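You operate a simulated robot arm through the tools that you are given. There is no shell and no other tool.

Carry out the task below with a simulated robot arm. There is one attempt and no reset: what you move stays moved.

TASK
Fit the black cover on the module and lock latches 1 and 2.
Fine: use the red driver, then stand it back in its holder. Set down upright: red driver.

The check looks at the end state, three seconds after you hand in, the way a careful person would. Anything else that was tipped, shoved, dropped, spilled or broken makes it a failure. Lids that push on must go on centred and level and be pressed home; caps that screw on are set level and turned clockwise until they are tight.

THE ROBOT
A 7-joint arm with a two-finger parallel gripper, fixed in place. Base frame: the origin is at the foot of the arm, x ahead of it, y to its left, z up. Readings come in mm, rad, newtons and seconds.
Its first joint turns from -2.897 to 2.897 rad. Payload 3.43 kg.
Tool frame: the origin (TCP) lies between the finger pads and is the grasp point; the fingertips stand 30 mm ahead of it; z points along the fingers, y is the line along which they close. The gripper opens to 94 mm. The fingers are 28 mm wide and 10 mm thick; the gripper's body (50 by 96 mm) begins 55 mm behind the TCP.
Orientation is told as [roll, pitch, yaw] about the base's x, y, z axes, in that order, counted from this pose: with the fingers straight down and closing along the base's y, the tool's x points along the base's -x, its y along +y and its z along -z.

THE INTERFACE
- The arm moves only by the tool arm_command. Its argument "motion" is a list that holds one entry, the list of rows, each a list of 7 numbers: the opening, from 0 (shut) to 1 (fully open), then the shift along the base's x, y, z in mm, then the turn, a rotation vector about the base's x, y, z in rad. In form: [[[jaw, dx, dy, dz, wx, wy, wz], ...]]. A call has 1 to 20 rows; each row is the pose to reach, as a shift and turn from the pose commanded when the call began. A row lasts 0.2 s, in which the tool goes at most 50 mm and 0.15 rad; a call with a longer step from one row to the next is refused whole, and so is a gripper value outside its range. Where a pose cannot be reached the arm comes as near as it can. A force on the tool above 40 N (or 10 N above the force at the start of the call, whichever is more), or a blocked arm, ends the call early, and 0.2 s more pass. Each finger travels about 45 mm/s and halts on what it meets, pressing with about 35 N; the grip force reading is that of the motor and also rises with nothing between the fingers. The clock runs only during rows and for 0.2 s after the last one: add rows that repeat a pose to give the fingers time. It gives the time, the measured TCP pose, the force on the tool (base axes), the opening and the grip force at its end, in the units of the frame above (readings bear some noise), with the torque about the TCP (base axes, N m) and any sound that the robot's microphone picked up.
- Cameras (640 x 400 px; columns grow to the right, rows downward): "scene" is fixed at [48.6, -649.1, 1681.9]; the picture's right is [0.35, -0.94, 0.00], its down [-0.74, -0.28, -0.61] and it looks along [0.57, 0.21, -0.79] (base axes); focal length 296 px, centre (320, 200). "wrist" rides on the gripper at [76, 14, -102] in the tool frame; the picture's right is [-0.18, 0.98, 0.00], its down [-0.75, -0.14, -0.64] and it looks along [-0.63, -0.12, 0.77] (tool axes); focal length 243 px, centre (320, 200). There is no depth. A picture from a camera that has moved, and an enlarged one, comes with that camera's place and axes in the base frame and with its lens.
- capture(camera): a new picture of that camera. The clock stands still meanwhile.
- move_column(by): slides the trunk up (or, below 0, down) by that many mm; the arm rides with it, the base frame stays. It gives what a move gives, with no picture.
- enlarge(camera, box): a new picture of the part [left, top, right, bottom] of that camera's present view, enlarged. The clock stands still meanwhile.
- finish_job(): hands the job in; it is judged then, once.

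Nothing tells you positions but the pictures and the camera data. Unless the task says otherwise, let go and move clear before handing in.

The tools are called after "Emit:" as name(argument=value, ...) on one line, values as JSON. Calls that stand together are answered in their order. arm_command: Moves the arm, as the interface text tells. Its arguments: {"type":"object","properties":{"motion":{"type":"array"}},"required":["motion"]} The other tools are called the same way: move_column (by) slides the trunk up or down; capture (camera) takes a picture; enlarge (camera, box) takes an enlarged picture of a part of a camera's view; finish_job () hands the job in.

At the start:

```text
time: 0.0
ee_pos: [358.9, -310.7, 1336.8]
tool_rot: [0.0, -0.001, 0.0]
ft_force: [0.4, -0.4, 0.2]
wrist_torque: [-0.02, 0.01, 0.0]
grip_width: 93.9
grip_force: 0.0
trunk travel left (down, up): [-450.0, 160.0]
```

scene: 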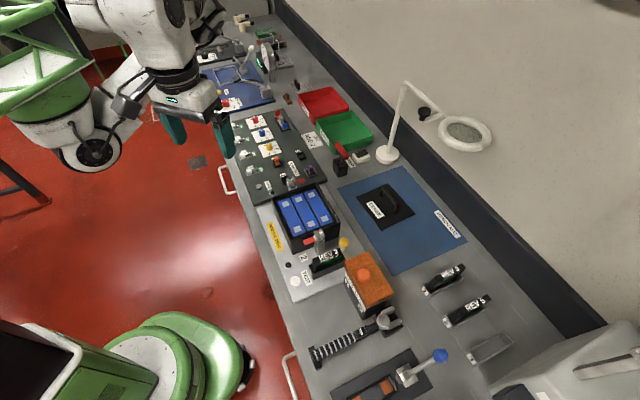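
wrist: 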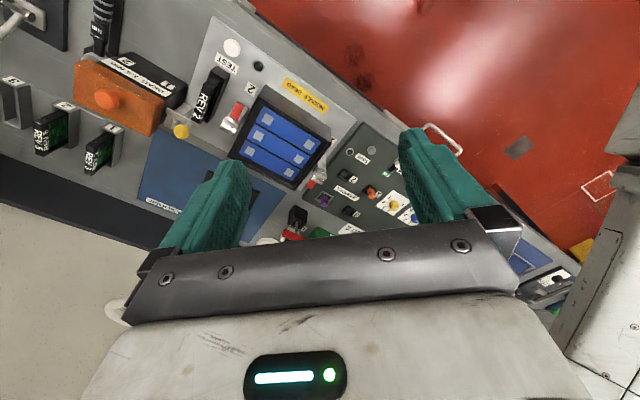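

I see a workbench with a module (blue cells in a black box), a black cover with a handle on a blue mat, and a red driver in a holder near the green tray. I'll take closer looks before moving.

Emit:
enlarge(camera="scene", box=[240, 170, 400, 310])

Emit:
enlarge(camera="scene", box=[220, 90, 380, 200])

Emit:
enlarge(camera="scene", box=[320, 130, 480, 280])

Emit:
enlarge(camera="wrist", box=[130, 20, 360, 250])

```text
2.86 times, centred on (320, 240) of scene
camera zoom: at [48.6, -649.1, 1681.9], right [0.35, -0.94, 0.0], down [-0.74, -0.28, -0.61], along [0.57, 0.21, -0.79], focal length 844 px, centre (320, 86)
```

zoom: 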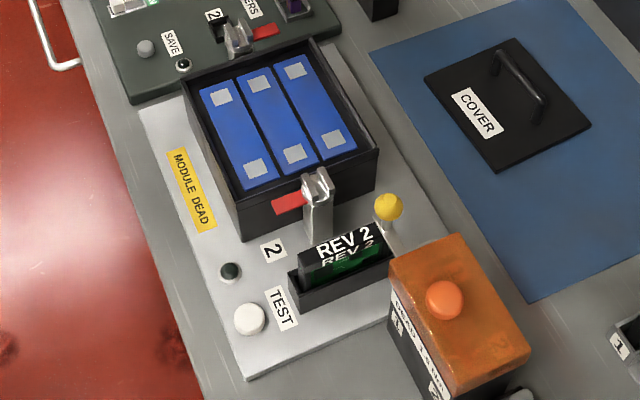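

```text
3.64 times, centred on (300, 145) of scene
camera zoom: at [48.6, -649.1, 1681.9], right [0.35, -0.94, 0.0], down [-0.74, -0.28, -0.61], along [0.57, 0.21, -0.79], focal length 1074 px, centre (393, 400)
```

zoom: 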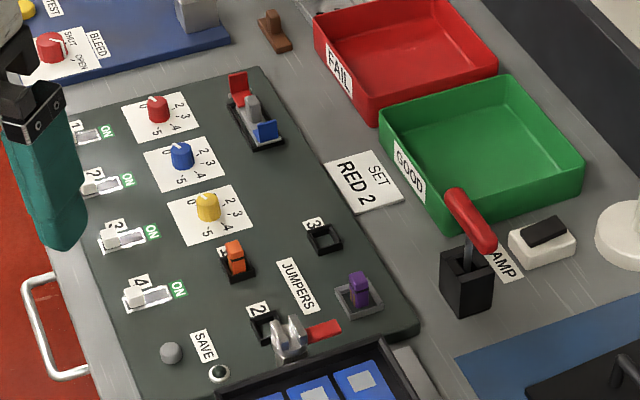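

```text
2.67 times, centred on (400, 205) of scene
camera zoom: at [48.6, -649.1, 1681.9], right [0.35, -0.94, 0.0], down [-0.74, -0.28, -0.61], along [0.57, 0.21, -0.79], focal length 788 px, centre (107, 187)
```

zoom: 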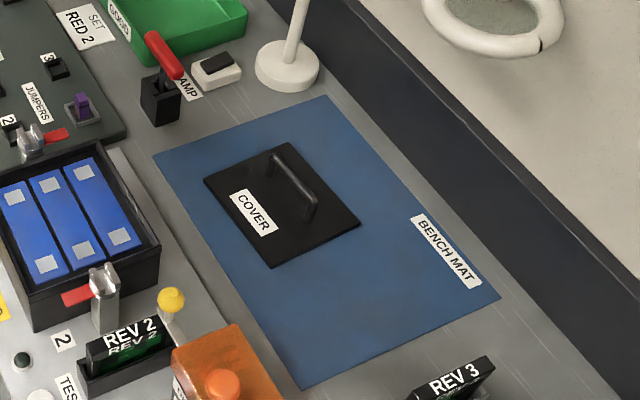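

```text
1.74 times, centred on (245, 135) of wrist
camera zoom: at [282.1, -294.5, 1437.8], right [0.18, 0.98, 0.0], down [0.75, -0.14, 0.64], along [0.63, -0.12, -0.77], focal length 422 px, centre (450, 313)
```

zoom: 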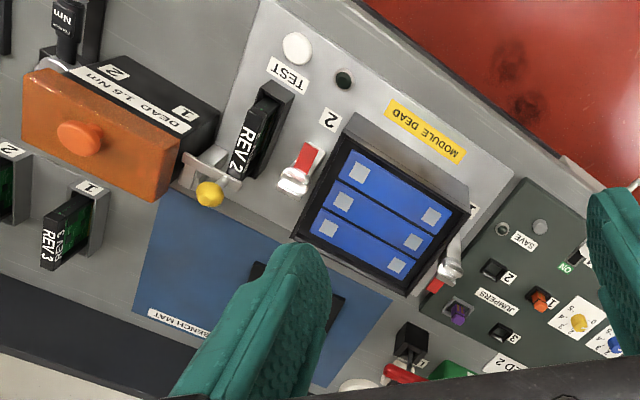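

The bench top is at about z≈880–890. The module is near (530,-425), the cover near (673,-647) and the red driver near (829,-440). I'll move to a spot short of the module to inspect the latches with the wrist camera.

Emit:
arm_command(motion=[[[1, 10, -30, -30, 0, 0, 0], [1, 20, -60, -60, 0, 0, 0], [1, 30, -90, -90, 0, 0, 0], [1, 40, -115, -120, 0, 0, 0], [1, 40, -115, -150, 0, 0, 0], [1, 40, -115, -180, 0, 0, 0], [1, 40, -115, -180, 0, 0, 0]]])

Emit:
capture(camera="wrist")

Emit:
capture(camera="scene")

```text
time: 1.6
ee_pos: [397.8, -424.1, 1156.1]
tool_rot: [0.001, 0.0, 0.0]
ft_force: [0.6, -0.4, 0.8]
wrist_torque: [0.01, -0.01, 0.01]
grip_width: 93.7
grip_force: 0.0
trunk travel left (down, up): [-450.0, 160.0]
```

```text
taken
camera wrist: at [321.0, -408.7, 1257.8], right [0.18, 0.98, 0.0], down [0.75, -0.14, 0.64], along [0.63, -0.12, -0.77], focal length 243 px, centre (320, 200)
```

wrist: 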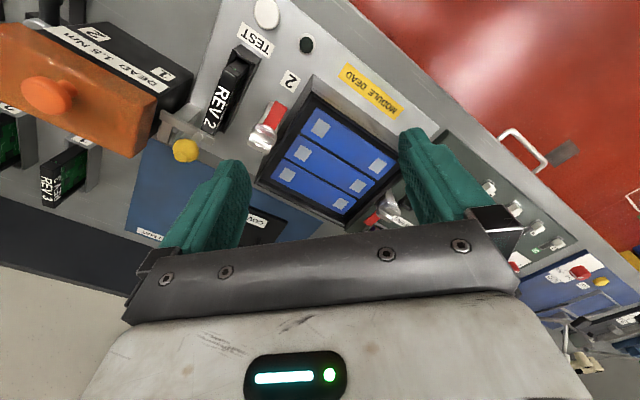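

```text
taken
```

scene: 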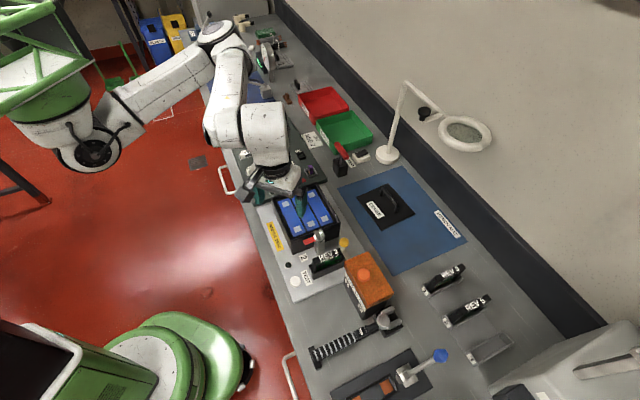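

The wrist camera sees the module between the fingers. I'll enlarge the latches and other details.

Emit:
enlarge(camera="wrist", box=[230, 60, 330, 160])

Emit:
enlarge(camera="wrist", box=[340, 150, 440, 250])

Emit:
enlarge(camera="scene", box=[290, 220, 350, 260])

Emit:
enlarge(camera="scene", box=[325, 135, 375, 180])

```text
4.00 times, centred on (280, 110) of wrist
camera zoom: at [321.0, -408.7, 1257.8], right [0.18, 0.98, 0.0], down [0.75, -0.14, 0.64], along [0.63, -0.12, -0.77], focal length 970 px, centre (480, 560)
```

zoom: 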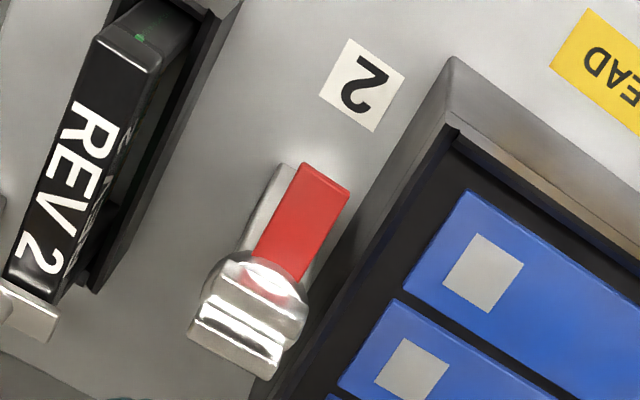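

```text
4.00 times, centred on (390, 200) of wrist
camera zoom: at [321.0, -408.7, 1257.8], right [0.18, 0.98, 0.0], down [0.75, -0.14, 0.64], along [0.63, -0.12, -0.77], focal length 970 px, centre (40, 200)
```

zoom: 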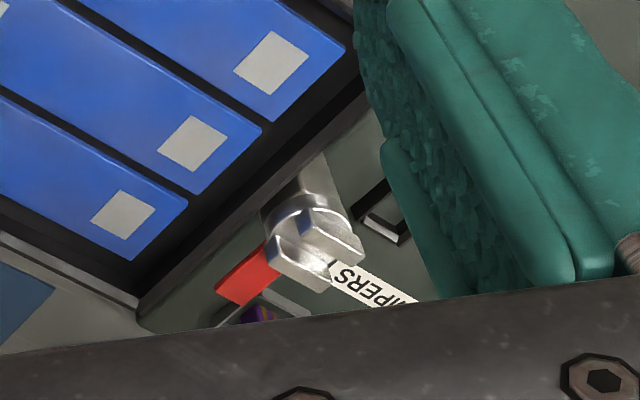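

```text
10.00 times, centred on (320, 240) of scene
camera zoom: at [48.6, -649.1, 1681.9], right [0.35, -0.94, 0.0], down [-0.74, -0.28, -0.61], along [0.57, 0.21, -0.79], focal length 2955 px, centre (320, -200)
```

zoom: 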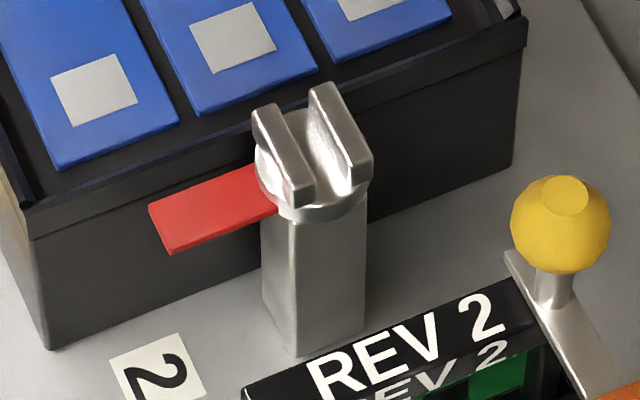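

```text
8.89 times, centred on (350, 158) of scene
camera zoom: at [48.6, -649.1, 1681.9], right [0.35, -0.94, 0.0], down [-0.74, -0.28, -0.61], along [0.57, 0.21, -0.79], focal length 2627 px, centre (53, 578)
```

zoom: 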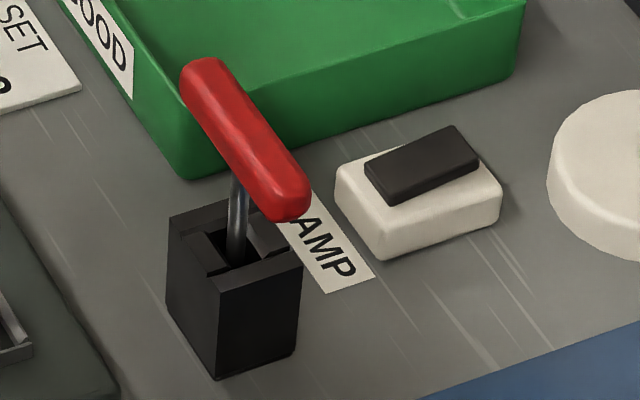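

The latches have a slotted head with a red flag. Each flag has to swing 90° clockwise onto the cover, using the red T-handled driver. The magnifier lamp may hang near the cover, so I'll go up and locate it before working there.

Emit:
arm_command(motion=[[[1, 0, 0, 45, 0, 0, 0], [1, 0, 0, 90, 0, 0, 0], [1, 0, 0, 135, 0, 0, 0], [1, 15, -20, 175, 0, 0, 0.1], [1, 40, -50, 205, 0, 0, 0.2], [1, 65, -85, 230, 0, 0, 0.3], [1, 85, -115, 243, 0, 0, 0.4], [1, 101, -134, 243, 0, 0, 0.4], [1, 101, -134, 243, 0, 0, 0.4]]])

Emit:
capture(camera="wrist")

Emit:
capture(camera="scene")

```text
time: 3.6
ee_pos: [500.0, -558.5, 1399.4]
tool_rot: [-0.001, 0.0, 0.399]
ft_force: [0.3, -0.3, -0.1]
wrist_torque: [-0.01, 0.02, -0.02]
grip_width: 94.0
grip_force: 0.0
trunk travel left (down, up): [-450.0, 160.0]
```

```text
taken
camera wrist: at [423.9, -575.1, 1500.5], right [-0.21, 0.98, 0.0], down [0.75, 0.16, 0.64], along [0.63, 0.14, -0.77], focal length 243 px, centre (320, 200)
```

wrist: 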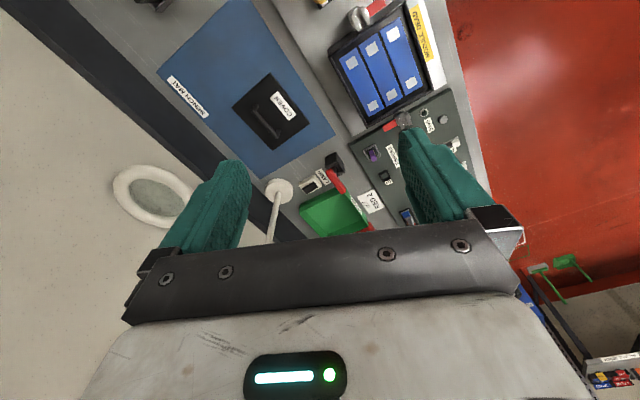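

```text
taken
```

scene: 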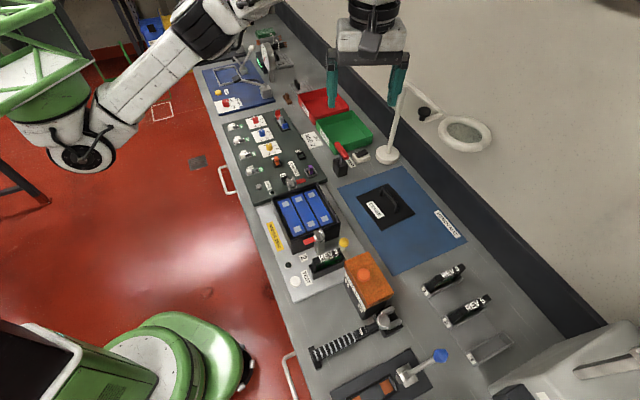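

The lamp ring sits at about (720,-784,1200), roughly 80 mm clear of the axis over the cover handle. Now I'll enlarge this view for the cover, driver and module.

Emit:
enlarge(camera="wrist", box=[220, 60, 320, 160])

Emit:
enlarge(camera="wrist", box=[280, 130, 400, 240])

Emit:
enlarge(camera="wrist", box=[320, 0, 450, 130])

Emit:
enlarge(camera="scene", box=[350, 175, 420, 235])

```text
4.00 times, centred on (270, 110) of wrist
camera zoom: at [423.9, -575.1, 1500.5], right [-0.21, 0.98, 0.0], down [0.75, 0.16, 0.64], along [0.63, 0.14, -0.77], focal length 970 px, centre (520, 560)
```

zoom: 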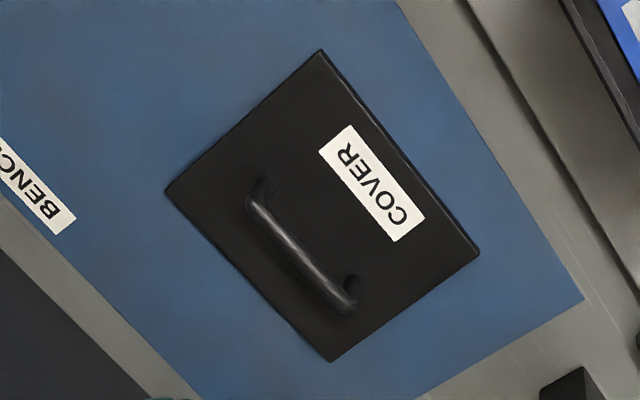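

```text
3.64 times, centred on (340, 185) of wrist
camera zoom: at [423.9, -575.1, 1500.5], right [-0.21, 0.98, 0.0], down [0.75, 0.16, 0.64], along [0.63, 0.14, -0.77], focal length 882 px, centre (247, 254)
```

zoom: 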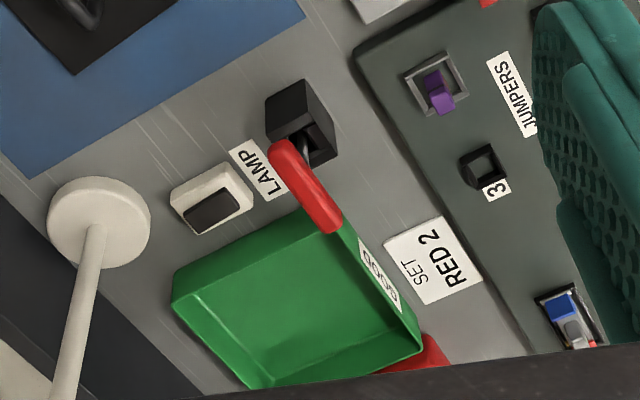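

```text
3.08 times, centred on (385, 65) of wrist
camera zoom: at [423.9, -575.1, 1500.5], right [-0.21, 0.98, 0.0], down [0.75, 0.16, 0.64], along [0.63, 0.14, -0.77], focal length 746 px, centre (120, 615)
```

zoom: 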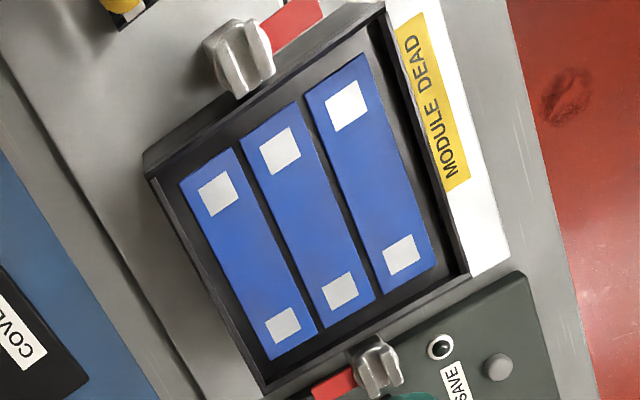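

```text
6.67 times, centred on (385, 205) of scene
camera zoom: at [48.6, -649.1, 1681.9], right [0.35, -0.94, 0.0], down [-0.74, -0.28, -0.61], along [0.57, 0.21, -0.79], focal length 1970 px, centre (-113, 167)
```

zoom: 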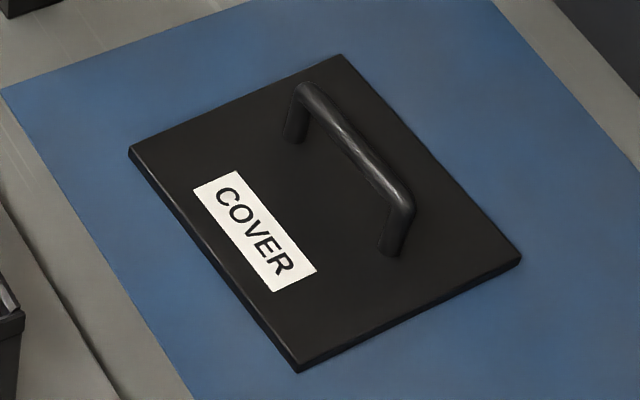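

The bench is rotated about 48.5° from the base. The cover is about 144×130 mm with its centre near (673,-646) and the handle bar along the bench. I'll move to a clear waypoint turned to match, then go above the handle in steps while watching the lamp.

Emit:
arm_command(motion=[[[1, 20, 0, -35, 0, 0, 0.1], [1, 40, 0, -70, 0, 0, 0.2], [1, 60, 0, -105, 0, 0, 0.3], [1, 80, -5, -140, 0, 0, 0.4], [1, 90, -10, -175, 0, 0, 0.447], [1, 100, -15, -200, 0, 0, 0.447], [1, 100, -15, -240, 0, 0, 0.447], [1, 100, -15, -280, 0, 0, 0.447], [1, 100, -15, -300, 0, 0, 0.447], [1, 100, -15, -300, 0, 0, 0.447]]])

Emit:
capture(camera="wrist")

Emit:
capture(camera="scene")

```text
time: 5.8
ee_pos: [599.9, -573.2, 1099.7]
tool_rot: [0.001, -0.001, 0.849]
ft_force: [-0.2, -0.8, -0.4]
wrist_torque: [0.01, 0.04, 0.0]
grip_width: 93.9
grip_force: 0.0
trunk travel left (down, up): [-450.0, 160.0]
```

```text
taken
camera wrist: at [538.3, -619.8, 1201.3], right [-0.61, 0.79, 0.0], down [0.6, 0.47, 0.64], along [0.51, 0.39, -0.77], focal length 243 px, centre (320, 200)
```

wrist: 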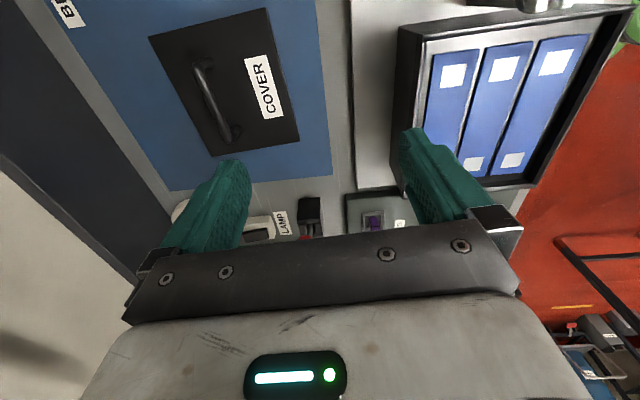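

```text
taken
```

scene: 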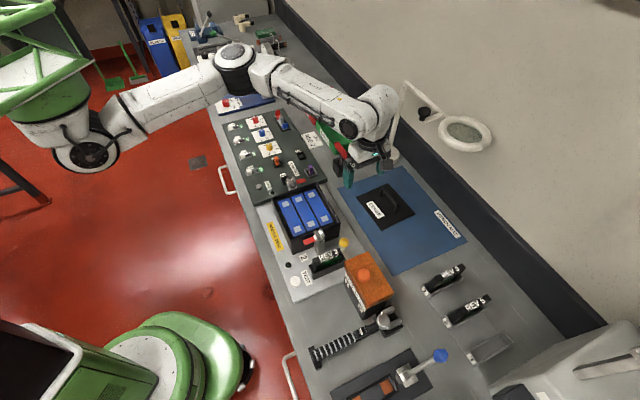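

The waypoint is clear and the handle centre reads about (677,-653). I'll move above it and lower a little.

Emit:
arm_command(motion=[[[1, 20, -20, -10, 0, 0, 0], [1, 40, -40, -20, 0, 0, 0], [1, 60, -60, -40, 0, 0, 0], [1, 77, -78, -60, 0, 0, 0], [1, 77, -78, -70, 0, 0, 0], [1, 77, -78, -70, 0, 0, 0]]])

Emit:
capture(camera="wrist")

Emit:
enlarge(camera="scene", box=[320, 80, 500, 240])

```text
time: 7.2
ee_pos: [667.9, -627.9, 1039.5]
tool_rot: [-0.001, -0.002, 0.845]
ft_force: [-1.3, 0.4, 0.2]
wrist_torque: [0.04, -0.04, 0.02]
grip_width: 94.0
grip_force: 0.0
out of reach, approached as far as the arm can: row 4, 5, 6
trunk travel left (down, up): [-450.0, 160.0]
```

```text
taken
camera wrist: at [607.2, -675.0, 1140.9], right [-0.61, 0.79, 0.0], down [0.61, 0.47, 0.64], along [0.51, 0.39, -0.77], focal length 243 px, centre (320, 200)
```

wrist: 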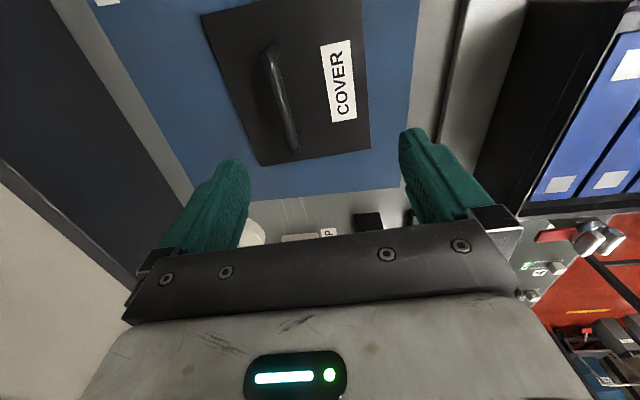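

```text
2.50 times, centred on (410, 160) of scene
camera zoom: at [48.6, -649.1, 1681.9], right [0.35, -0.94, 0.0], down [-0.74, -0.28, -0.61], along [0.57, 0.21, -0.79], focal length 739 px, centre (95, 300)
```

zoom: 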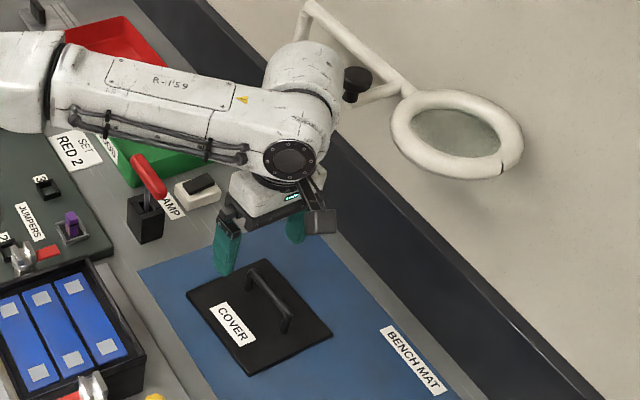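

The arm runs out of reach because its shoulder is too high. I'll back up and away, then lower the trunk.

Emit:
arm_command(motion=[[[1, -25, 20, 25, 0, 0, 0], [1, -50, 40, 60, 0, 0, 0], [1, -68, 58, 100, 0, 0, 0], [1, -68, 58, 145, 0, 0, 0], [1, -68, 58, 190, 0, 0, 0], [1, -68, 58, 230, 0, 0, 0], [1, -68, 58, 250, 0, 0, 0], [1, -68, 58, 250, 0, 0, 0]]])

Emit:
capture(camera="scene")

```text
time: 9.0
ee_pos: [599.8, -569.0, 1290.9]
tool_rot: [-0.002, 0.001, 0.845]
ft_force: [0.3, 0.5, 0.2]
wrist_torque: [0.0, -0.02, 0.0]
grip_width: 93.9
grip_force: 0.1
trunk travel left (down, up): [-450.0, 160.0]
```

```text
taken
```

scene: 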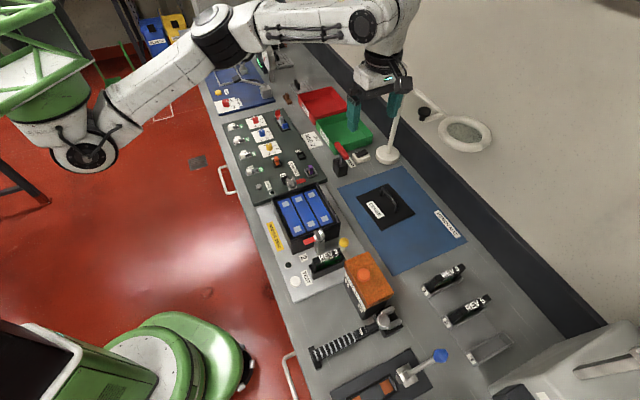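

Emit:
move_column(by=-150)

Emit:
capture(camera="scene")

```text
time: 10.8
ee_pos: [600.8, -566.7, 1139.9]
tool_rot: [-0.001, 0.0, 0.847]
ft_force: [0.4, -0.3, 0.3]
wrist_torque: [0.01, 0.0, -0.02]
grip_width: 93.9
grip_force: 0.1
trunk travel left (down, up): [-300.0, 310.0]
```

```text
taken
```

scene: 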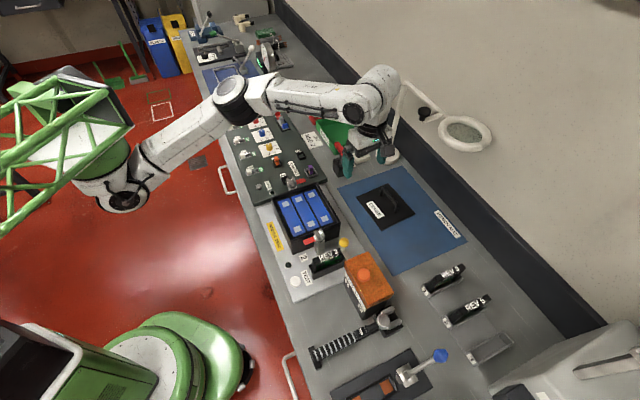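

Lowering the trunk works. I'll raise the hand and lower the trunk further for better reach.

Emit:
arm_command(motion=[[[1, 0, 0, 45, 0, 0, 0], [1, 0, 0, 90, 0, 0, 0], [1, 0, 0, 130, 0, 0, 0], [1, 0, 0, 130, 0, 0, 0]]])

Emit:
move_column(by=-150)

Emit:
capture(camera="scene")

Emit:
capture(camera="wrist")

```text
time: 11.8
ee_pos: [596.6, -556.3, 1247.6]
tool_rot: [0.008, -0.004, 0.845]
ft_force: [-0.1, 0.7, 0.1]
wrist_torque: [0.03, -0.02, 0.02]
grip_width: 94.2
grip_force: 0.1
out of reach, approached as far as the arm can: row 3, 4
trunk travel left (down, up): [-300.0, 310.0]
```

```text
time: 13.5
ee_pos: [597.6, -556.4, 1100.1]
tool_rot: [0.007, 0.0, 0.848]
ft_force: [0.3, -0.5, 0.7]
wrist_torque: [0.01, 0.01, 0.02]
grip_width: 94.3
grip_force: 0.2
trunk travel left (down, up): [-150.0, 460.0]
```

```text
taken
```

scene: 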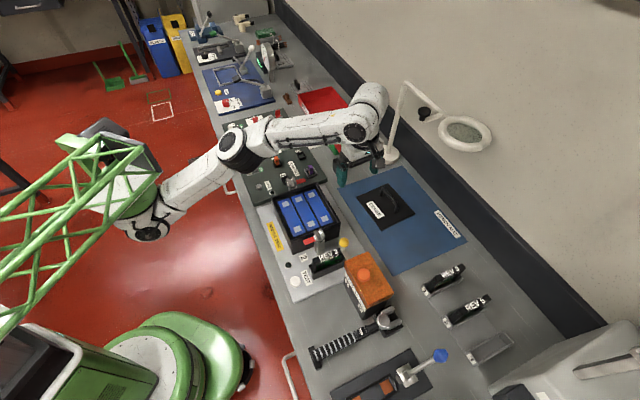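

```text
taken
camera wrist: at [537.1, -602.8, 1200.7], right [-0.61, 0.79, 0.01], down [0.61, 0.47, 0.64], along [0.5, 0.4, -0.77], focal length 243 px, centre (320, 200)
```

wrist: 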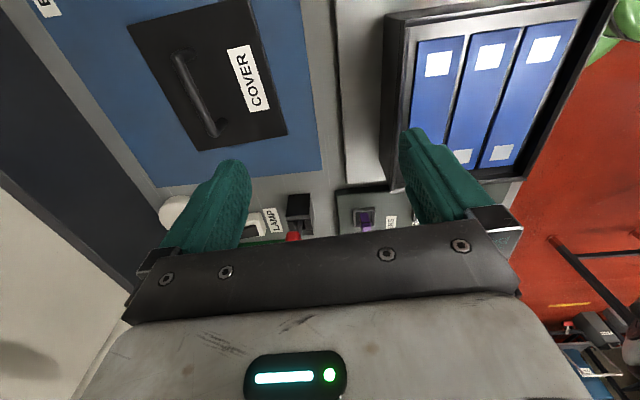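

The trunk is now 300 mm lower. I'll try moving above the handle in small steps.

Emit:
arm_command(motion=[[[1, 20, -25, -20, -0.004, 0.002, 0], [1, 40, -50, -40, -0.007, 0.002, 0], [1, 60, -75, -60, -0.007, 0.002, 0], [1, 80, -96, -80, -0.007, 0.002, 0], [1, 80, -96, -80, -0.007, 0.002, 0]]])

Emit:
capture(camera="wrist")

Emit:
enlarge(camera="scene", box=[320, 80, 500, 240])

```text
time: 14.7
ee_pos: [648.2, -584.9, 1022.0]
tool_rot: [-0.002, 0.007, 0.846]
ft_force: [-0.1, -0.1, 0.6]
wrist_torque: [-0.01, -0.02, 0.01]
grip_width: 94.1
grip_force: 0.0
out of reach, approached as far as the arm can: row 1, 2, 3, 4, 5
trunk travel left (down, up): [-150.0, 460.0]
```

```text
taken
camera wrist: at [587.2, -630.0, 1123.6], right [-0.61, 0.79, 0.0], down [0.61, 0.48, 0.64], along [0.51, 0.39, -0.77], focal length 243 px, centre (320, 200)
```

wrist: 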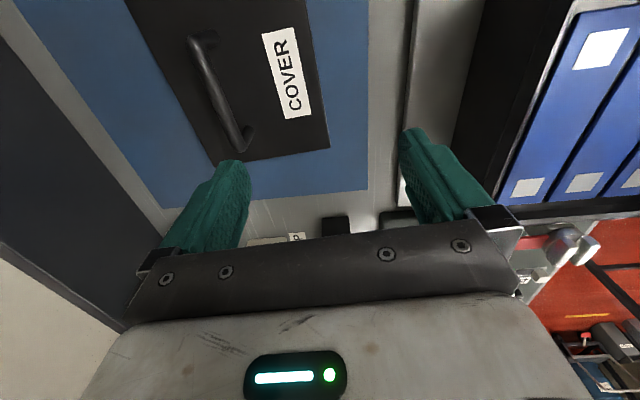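

```text
2.50 times, centred on (410, 160) of scene
camera zoom: at [48.6, -649.1, 1681.9], right [0.35, -0.94, 0.0], down [-0.74, -0.28, -0.61], along [0.57, 0.21, -0.79], focal length 739 px, centre (95, 300)
```

zoom: 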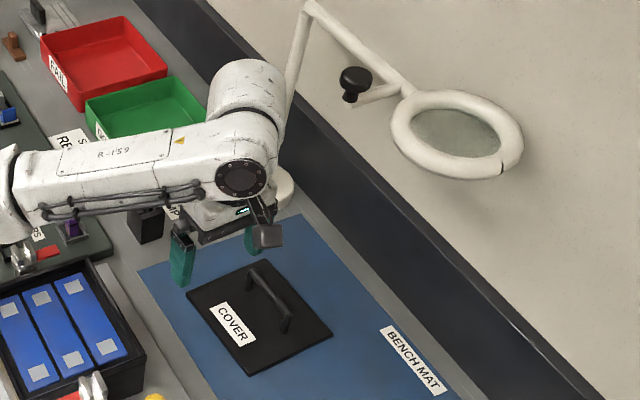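

The arm still reports it is out of reach at this turn. I'll test whether the hand's yaw limits the reach by turning it back and stretching out, staying above the handle height.

Emit:
arm_command(motion=[[[1, 0, 0, -5, 0, 0, -0.12], [1, 0, 0, -10, 0, 0, -0.24], [1, 0, 0, -15, 0, 0, -0.36], [1, 0, 0, -20, 0, 0, -0.45], [1, 15, -30, -20, 0, 0, -0.45], [1, 29, -68, -20, 0, 0, -0.45], [1, 29, -68, -20, 0, 0, -0.45]]])

Emit:
enlarge(camera="scene", box=[50, 60, 450, 310])

```text
time: 16.3
ee_pos: [653.4, -590.6, 999.6]
tool_rot: [-0.004, 0.008, 0.396]
ft_force: [-0.5, 0.1, -0.4]
wrist_torque: [0.04, -0.02, 0.02]
grip_width: 94.0
grip_force: 0.0
out of reach, approached as far as the arm can: row 5, 6, 7
trunk travel left (down, up): [-150.0, 460.0]
```

```text
1.60 times, centred on (250, 185) of scene
camera zoom: at [48.6, -649.1, 1681.9], right [0.35, -0.94, 0.0], down [-0.74, -0.28, -0.61], along [0.57, 0.21, -0.79], focal length 473 px, centre (432, 224)
```

zoom: 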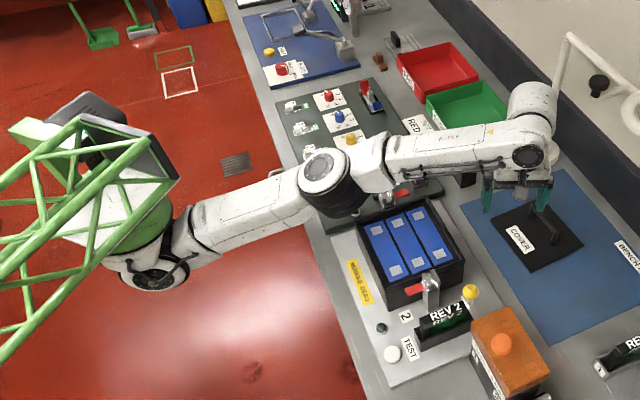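

Yaw isn't the limit; the arm is stretched because the shoulder is now too low. I'll back off a little, raise the trunk to a middle height and try again.

Emit:
arm_command(motion=[[[1, -20, 15, 0, 0, 0, 0], [1, -40, 30, 0, 0, 0, 0], [1, -40, 30, 0, 0, 0, 0]]])

Emit:
move_column(by=180)

Emit:
arm_command(motion=[[[1, 0, 0, -45, 0, 0, 0.1], [1, 0, 0, -90, 0, 0, 0.2], [1, 0, 0, -130, 0, 0, 0.3], [1, 0, 0, -160, 0, 0, 0.4], [1, 0, 0, -180, 0, 0, 0.45], [1, 0, 0, -180, 0, 0, 0.45]]])

Emit:
capture(camera="scene")

```text
time: 17.1
ee_pos: [612.9, -560.8, 1000.0]
tool_rot: [-0.005, 0.007, 0.397]
ft_force: [0.5, -0.3, -0.3]
wrist_torque: [0.01, 0.0, 0.02]
grip_width: 93.9
grip_force: 0.2
trunk travel left (down, up): [-150.0, 460.0]
```

```text
time: 19.1
ee_pos: [614.6, -560.4, 1179.2]
tool_rot: [-0.004, 0.006, 0.396]
ft_force: [-0.5, -0.4, -0.3]
wrist_torque: [0.0, 0.01, 0.01]
grip_width: 93.9
grip_force: 0.1
trunk travel left (down, up): [-330.0, 280.0]
```

```text
time: 20.5
ee_pos: [612.1, -560.3, 998.1]
tool_rot: [0.0, 0.006, 0.85]
ft_force: [-0.1, -0.2, 0.2]
wrist_torque: [0.0, 0.01, 0.0]
grip_width: 93.9
grip_force: 0.0
trunk travel left (down, up): [-330.0, 280.0]
```

```text
taken
```

scene: 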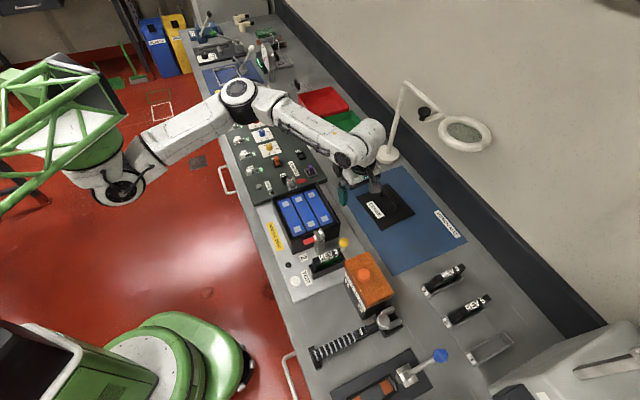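

Trunk is now at -120. I'll stretch out toward the handle again and remove the small tilt.

Emit:
arm_command(motion=[[[1, 20, -30, 0, 0.0045, -0.004, -0.002], [1, 40, -60, 0, 0.0045, -0.004, -0.002], [1, 65, -92, 0, 0.0045, -0.004, -0.002], [1, 65, -92, 0, 0.0045, -0.004, -0.002], [1, 65, -92, 0, 0.0045, -0.004, -0.002]]])

Emit:
capture(camera="wrist")

Emit:
capture(camera="scene")

```text
time: 21.7
ee_pos: [664.8, -630.6, 998.8]
tool_rot: [-0.003, 0.001, 0.845]
ft_force: [-0.1, 0.0, 0.4]
wrist_torque: [0.0, 0.02, -0.03]
grip_width: 93.7
grip_force: 0.0
out of reach, approached as far as the arm can: row 3, 4, 5
trunk travel left (down, up): [-330.0, 280.0]
```

```text
taken
camera wrist: at [603.8, -677.6, 1100.8], right [-0.61, 0.79, 0.0], down [0.6, 0.47, 0.64], along [0.51, 0.39, -0.77], focal length 243 px, centre (320, 200)
```

wrist: 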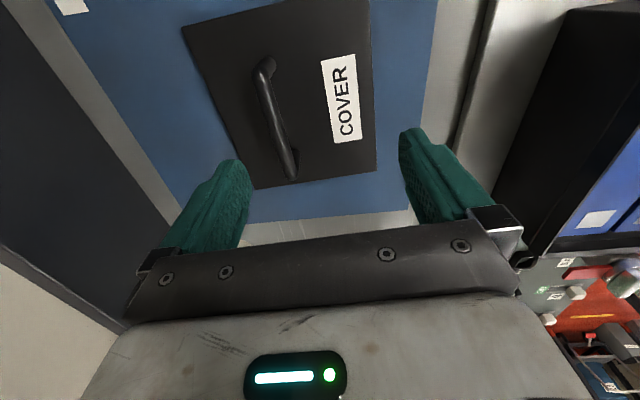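

```text
taken
```

scene: 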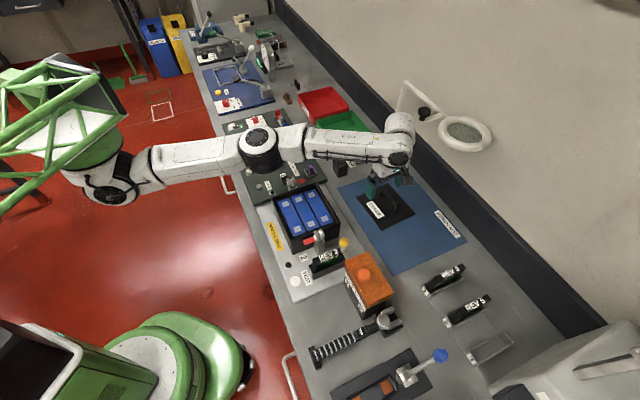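

The arm is fully stretched about 28 mm short of the handle. The handle is a round bar along the bench, so I can tilt the hand about that bar to gain reach and still grip it squarely. First I'll measure the bar and cover closely from here.

Emit:
enlarge(camera="wrist", box=[160, 0, 400, 200])

Emit:
enlarge(camera="wrist", box=[240, 40, 320, 190])

```text
2.00 times, centred on (280, 100) of wrist
camera zoom: at [603.8, -677.6, 1100.8], right [-0.61, 0.79, 0.0], down [0.6, 0.47, 0.64], along [0.51, 0.39, -0.77], focal length 485 px, centre (400, 400)
```

zoom: 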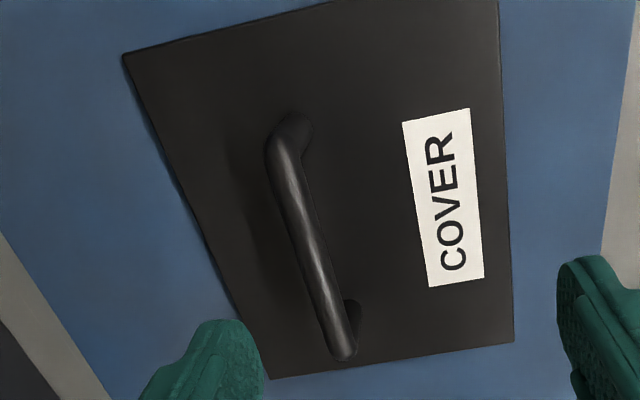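

```text
2.67 times, centred on (280, 115) of wrist
camera zoom: at [603.8, -677.6, 1100.8], right [-0.61, 0.79, 0.0], down [0.6, 0.47, 0.64], along [0.51, 0.39, -0.77], focal length 647 px, centre (427, 427)
```

zoom: 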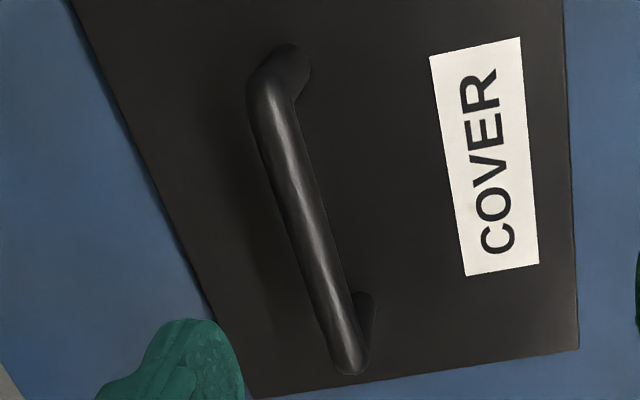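

The bar lies at about (684,-653,933) at 48.6°, roughly 36 mm above the cover plate. I'll half-close the jaws, tilt 12° about the bar axis and move over it, staying high.

Emit:
arm_command(motion=[[[0.8, 0, 0, 0, -0.066, -0.075, 0], [0.6, 5, -6, 0, -0.138, -0.157, 0], [0.5, 17, -21, 0, -0.138, -0.157, 0], [0.5, 17, -21, 0, -0.138, -0.157, 0], [0.5, 17, -21, 0, -0.138, -0.157, 0]]])

Emit:
capture(camera="wrist")

Emit:
enlarge(camera="scene", box=[340, 110, 480, 230])

```text
time: 22.9
ee_pos: [682.4, -652.6, 998.3]
tool_rot: [-0.212, 0.0, 0.846]
ft_force: [-0.1, 0.1, 0.0]
wrist_torque: [-0.01, -0.02, -0.04]
grip_width: 46.7
grip_force: 0.0
trunk travel left (down, up): [-330.0, 280.0]
```

```text
taken
camera wrist: at [605.4, -684.4, 1095.3], right [-0.6, 0.78, -0.21], down [0.5, 0.56, 0.66], along [0.63, 0.29, -0.72], focal length 243 px, centre (320, 200)
```

wrist: 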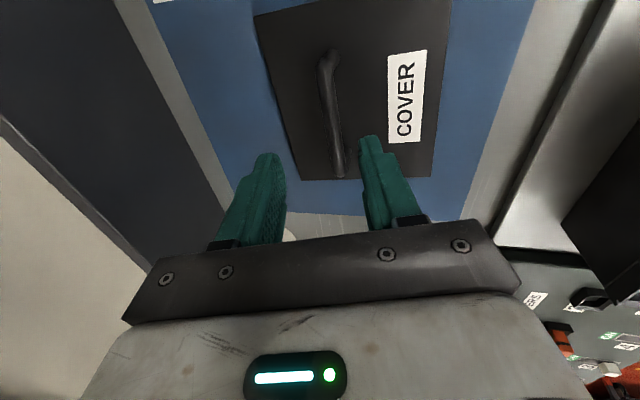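

```text
3.33 times, centred on (410, 170) of scene
camera zoom: at [48.6, -649.1, 1681.9], right [0.35, -0.94, 0.0], down [-0.74, -0.28, -0.61], along [0.57, 0.21, -0.79], focal length 985 px, centre (20, 300)
```

zoom: 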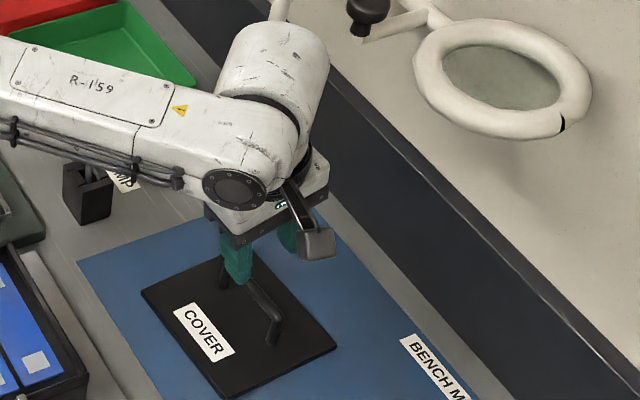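

The reach works and nothing is near the lamp. I'll check the alignment of the bar between the fingers.

Emit:
enlarge(camera="wrist", box=[260, 30, 420, 190])

```text
2.50 times, centred on (340, 110) of wrist
camera zoom: at [605.4, -684.4, 1095.3], right [-0.6, 0.78, -0.21], down [0.5, 0.56, 0.66], along [0.63, 0.29, -0.72], focal length 606 px, centre (270, 425)
```

zoom: 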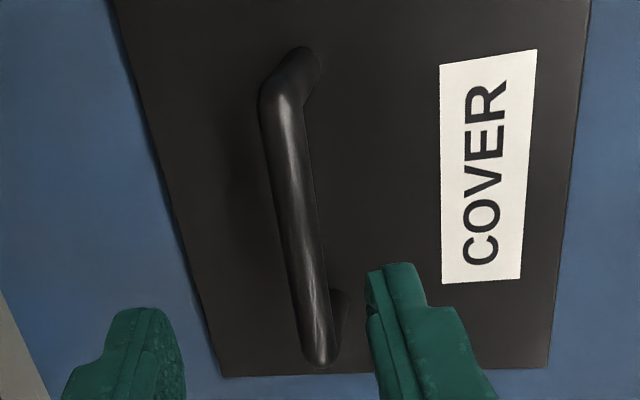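

The bar is centred within about 1–2 mm. I'll descend 54 mm straight down and check before closing.

Emit:
arm_command(motion=[[[0.5, 0, 0, -15, 0, 0, 0], [0.5, 0, 0.5, -30, 0, 0, 0], [0.5, 0, 0.5, -42, 0, 0, 0], [0.5, 0, 0.5, -50, 0, 0, 0], [0.5, 0, 0.5, -54, 0, 0, 0], [0.5, 0, 0.5, -54, 0, 0, 0]]])

Emit:
capture(camera="wrist")

Emit:
enlarge(camera="scene", box=[350, 150, 430, 230])

```text
time: 24.3
ee_pos: [682.3, -651.8, 944.8]
tool_rot: [-0.213, 0.001, 0.844]
ft_force: [-0.5, 0.1, 0.5]
wrist_torque: [-0.01, 0.01, 0.0]
grip_width: 46.7
grip_force: 0.0
trunk travel left (down, up): [-330.0, 280.0]
```

```text
taken
camera wrist: at [605.4, -684.1, 1041.8], right [-0.6, 0.78, -0.21], down [0.5, 0.56, 0.66], along [0.63, 0.29, -0.72], focal length 243 px, centre (320, 200)
```

wrist: 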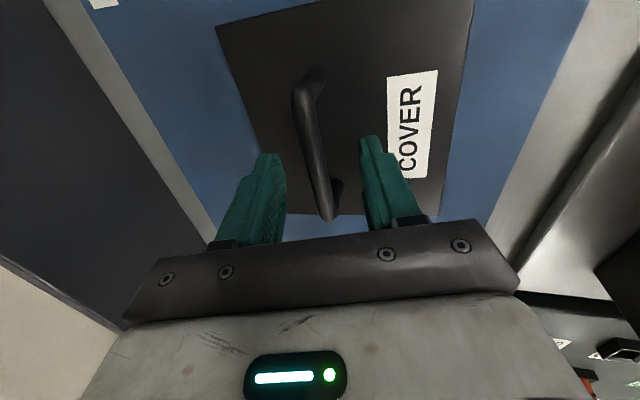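

```text
5.00 times, centred on (390, 190) of scene
camera zoom: at [48.6, -649.1, 1681.9], right [0.35, -0.94, 0.0], down [-0.74, -0.28, -0.61], along [0.57, 0.21, -0.79], focal length 1477 px, centre (-30, 250)
```

zoom: 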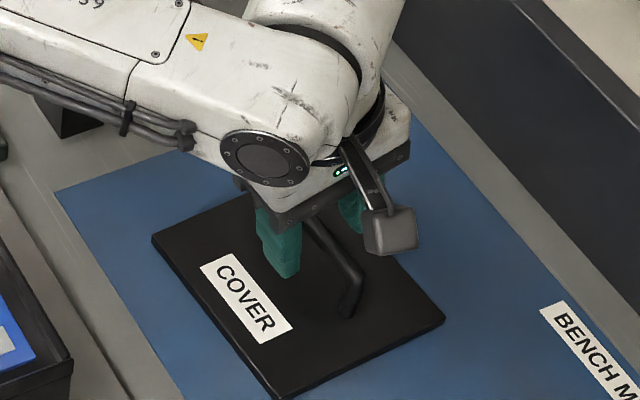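

The bar is centred between the fingers with the tips clear of the plate. Closing the gripper on it now.

Emit:
arm_command(motion=[[[0, 0, 0, 0, 0, 0, 0], [0, 0, 0, 0, 0, 0, 0], [0, 0, 0, 0, 0, 0, 0], [0, 0, 0, 0, 0, 0, 0], [0, 0, 0, 0, 0, 0, 0]]])

Emit:
capture(camera="wrist")

```text
time: 25.5
ee_pos: [682.2, -650.7, 944.8]
tool_rot: [-0.212, 0.0, 0.846]
ft_force: [3.6, -3.9, 2.5]
wrist_torque: [-0.14, -0.01, 0.12]
grip_width: 11.1
grip_force: 35.0
trunk travel left (down, up): [-330.0, 280.0]
```

```text
taken
camera wrist: at [605.7, -684.2, 1042.2], right [-0.6, 0.78, -0.21], down [0.5, 0.56, 0.66], along [0.63, 0.29, -0.72], focal length 243 px, centre (320, 200)
```

wrist: 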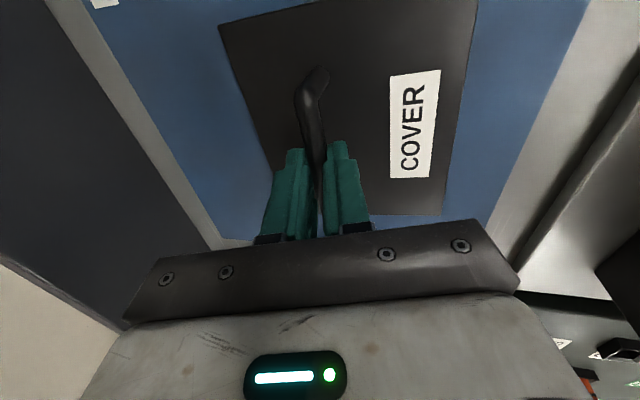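

Gripped at 11 mm width. Now I'll lift straight up slowly and check that the cover hangs level.

Emit:
arm_command(motion=[[[0, 0, 0, 5, 0, 0, 0], [0, 0, 0, 12, 0, 0, 0], [0, 0, 0, 22, 0, 0, 0], [0, 0, 0, 35, 0, 0, 0], [0, 0, 0, 50, 0, 0, 0], [0, 0, 0, 50, 0, 0, 0], [0, 0, 0, 50, 0, 0, 0]]])

Emit:
capture(camera="wrist")

Emit:
enlarge(camera="scene", box=[330, 120, 450, 240])

```text
time: 27.1
ee_pos: [682.5, -651.7, 996.1]
tool_rot: [-0.21, 0.001, 0.847]
ft_force: [1.2, 0.6, 1.0]
wrist_torque: [0.0, -0.02, -0.01]
grip_width: 0.0
grip_force: 33.4
trunk travel left (down, up): [-330.0, 280.0]
```

```text
taken
camera wrist: at [605.7, -683.8, 1091.9], right [-0.6, 0.78, -0.21], down [0.5, 0.56, 0.66], along [0.63, 0.29, -0.72], focal length 243 px, centre (320, 200)
```

wrist: 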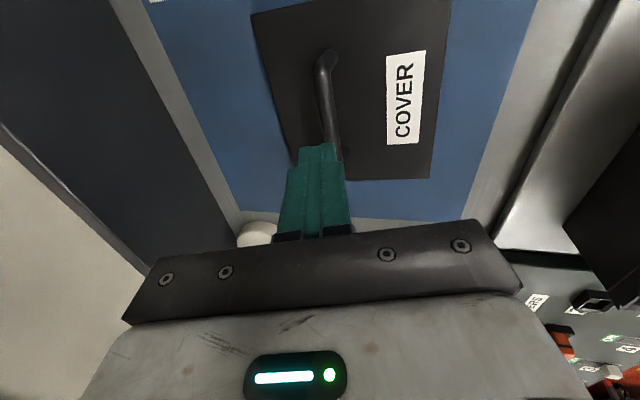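

```text
3.33 times, centred on (390, 180) of scene
camera zoom: at [48.6, -649.1, 1681.9], right [0.35, -0.94, 0.0], down [-0.74, -0.28, -0.61], along [0.57, 0.21, -0.79], focal length 985 px, centre (87, 267)
```

zoom: 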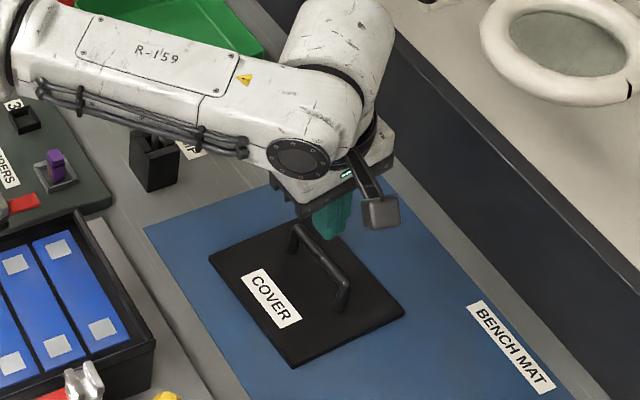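

The bar slipped out, so it must sit lower than I estimated; the cover is still lying in place. I'll reopen and measure the bar height by comparing two views at different heights.

Emit:
arm_command(motion=[[[0.5, 0, 0, 0, 0, 0, 0], [0.5, 0, 0, 0, 0, 0, 0], [0.5, 0, 0, 0, 0, 0, 0]]])

Emit:
enlarge(camera="wrist", box=[250, 0, 410, 100])

Emit:
enlarge(camera="wrist", box=[250, 90, 410, 190])

Emit:
arm_command(motion=[[[0.5, 0, 0, -15, 0, 0, 0], [0.5, 0, 0, -30, 0, 0, 0], [0.5, 0, 0, -45, 0, 0, 0], [0.5, 0, 0, -50, 0, 0, 0], [0.5, 0, 0, -50, 0, 0, 0]]])

Emit:
enlarge(camera="wrist", box=[250, 0, 410, 100])

Emit:
enlarge(camera="wrist", box=[250, 120, 410, 220])

```text
time: 27.9
ee_pos: [682.9, -650.4, 994.5]
tool_rot: [-0.212, 0.0, 0.844]
ft_force: [0.2, 0.1, 0.0]
wrist_torque: [0.02, 0.01, 0.0]
grip_width: 47.1
grip_force: 0.0
trunk travel left (down, up): [-330.0, 280.0]
```

```text
4.00 times, centred on (330, 50) of wrist
camera zoom: at [605.7, -683.8, 1091.8], right [-0.6, 0.78, -0.21], down [0.5, 0.56, 0.66], along [0.63, 0.29, -0.72], focal length 970 px, centre (280, 800)
```

zoom: 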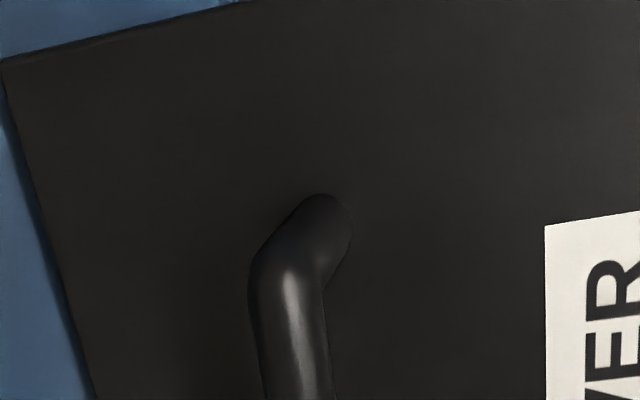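

```text
4.00 times, centred on (330, 140) of wrist
camera zoom: at [605.7, -683.8, 1091.8], right [-0.6, 0.78, -0.21], down [0.5, 0.56, 0.66], along [0.63, 0.29, -0.72], focal length 970 px, centre (280, 440)
```

zoom: 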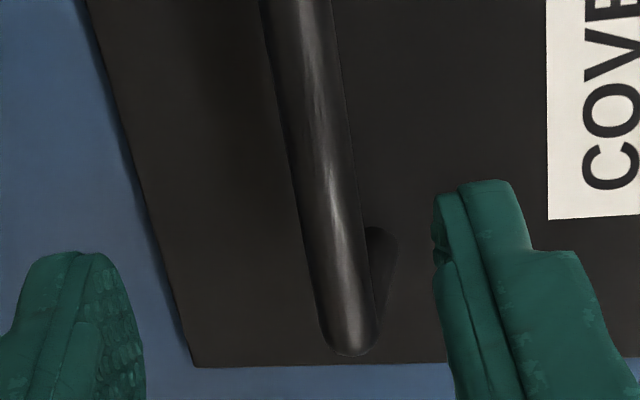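

```text
time: 29.1
ee_pos: [683.8, -650.6, 945.2]
tool_rot: [-0.212, 0.001, 0.844]
ft_force: [-0.7, 0.5, 0.5]
wrist_torque: [0.0, -0.02, 0.01]
grip_width: 47.0
grip_force: 0.0
trunk travel left (down, up): [-330.0, 280.0]
```

```text
4.00 times, centred on (330, 50) of wrist
camera zoom: at [605.4, -684.0, 1041.3], right [-0.6, 0.78, -0.21], down [0.5, 0.56, 0.66], along [0.63, 0.29, -0.72], focal length 970 px, centre (280, 800)
```

zoom: 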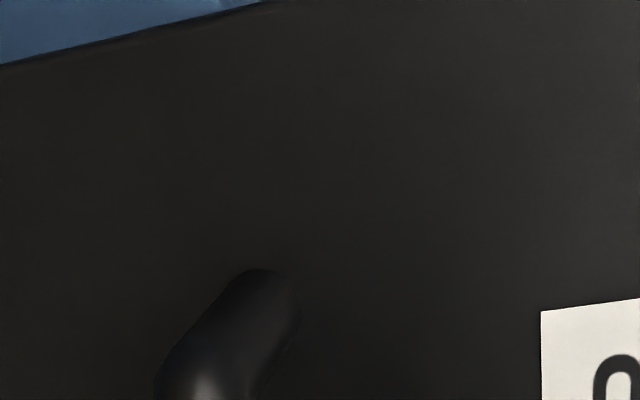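

```text
4.00 times, centred on (330, 170) of wrist
camera zoom: at [605.4, -684.0, 1041.3], right [-0.6, 0.78, -0.21], down [0.5, 0.56, 0.66], along [0.63, 0.29, -0.72], focal length 970 px, centre (280, 320)
```

zoom: 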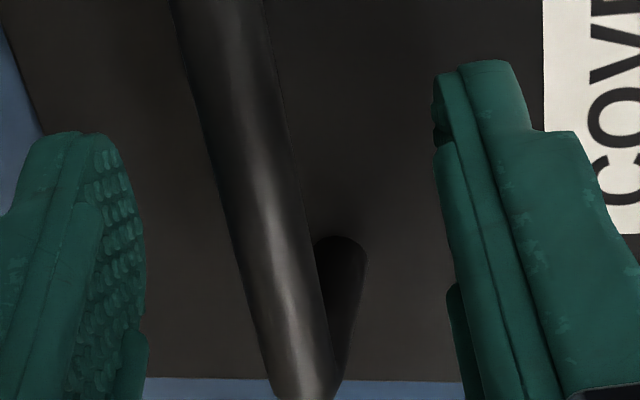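

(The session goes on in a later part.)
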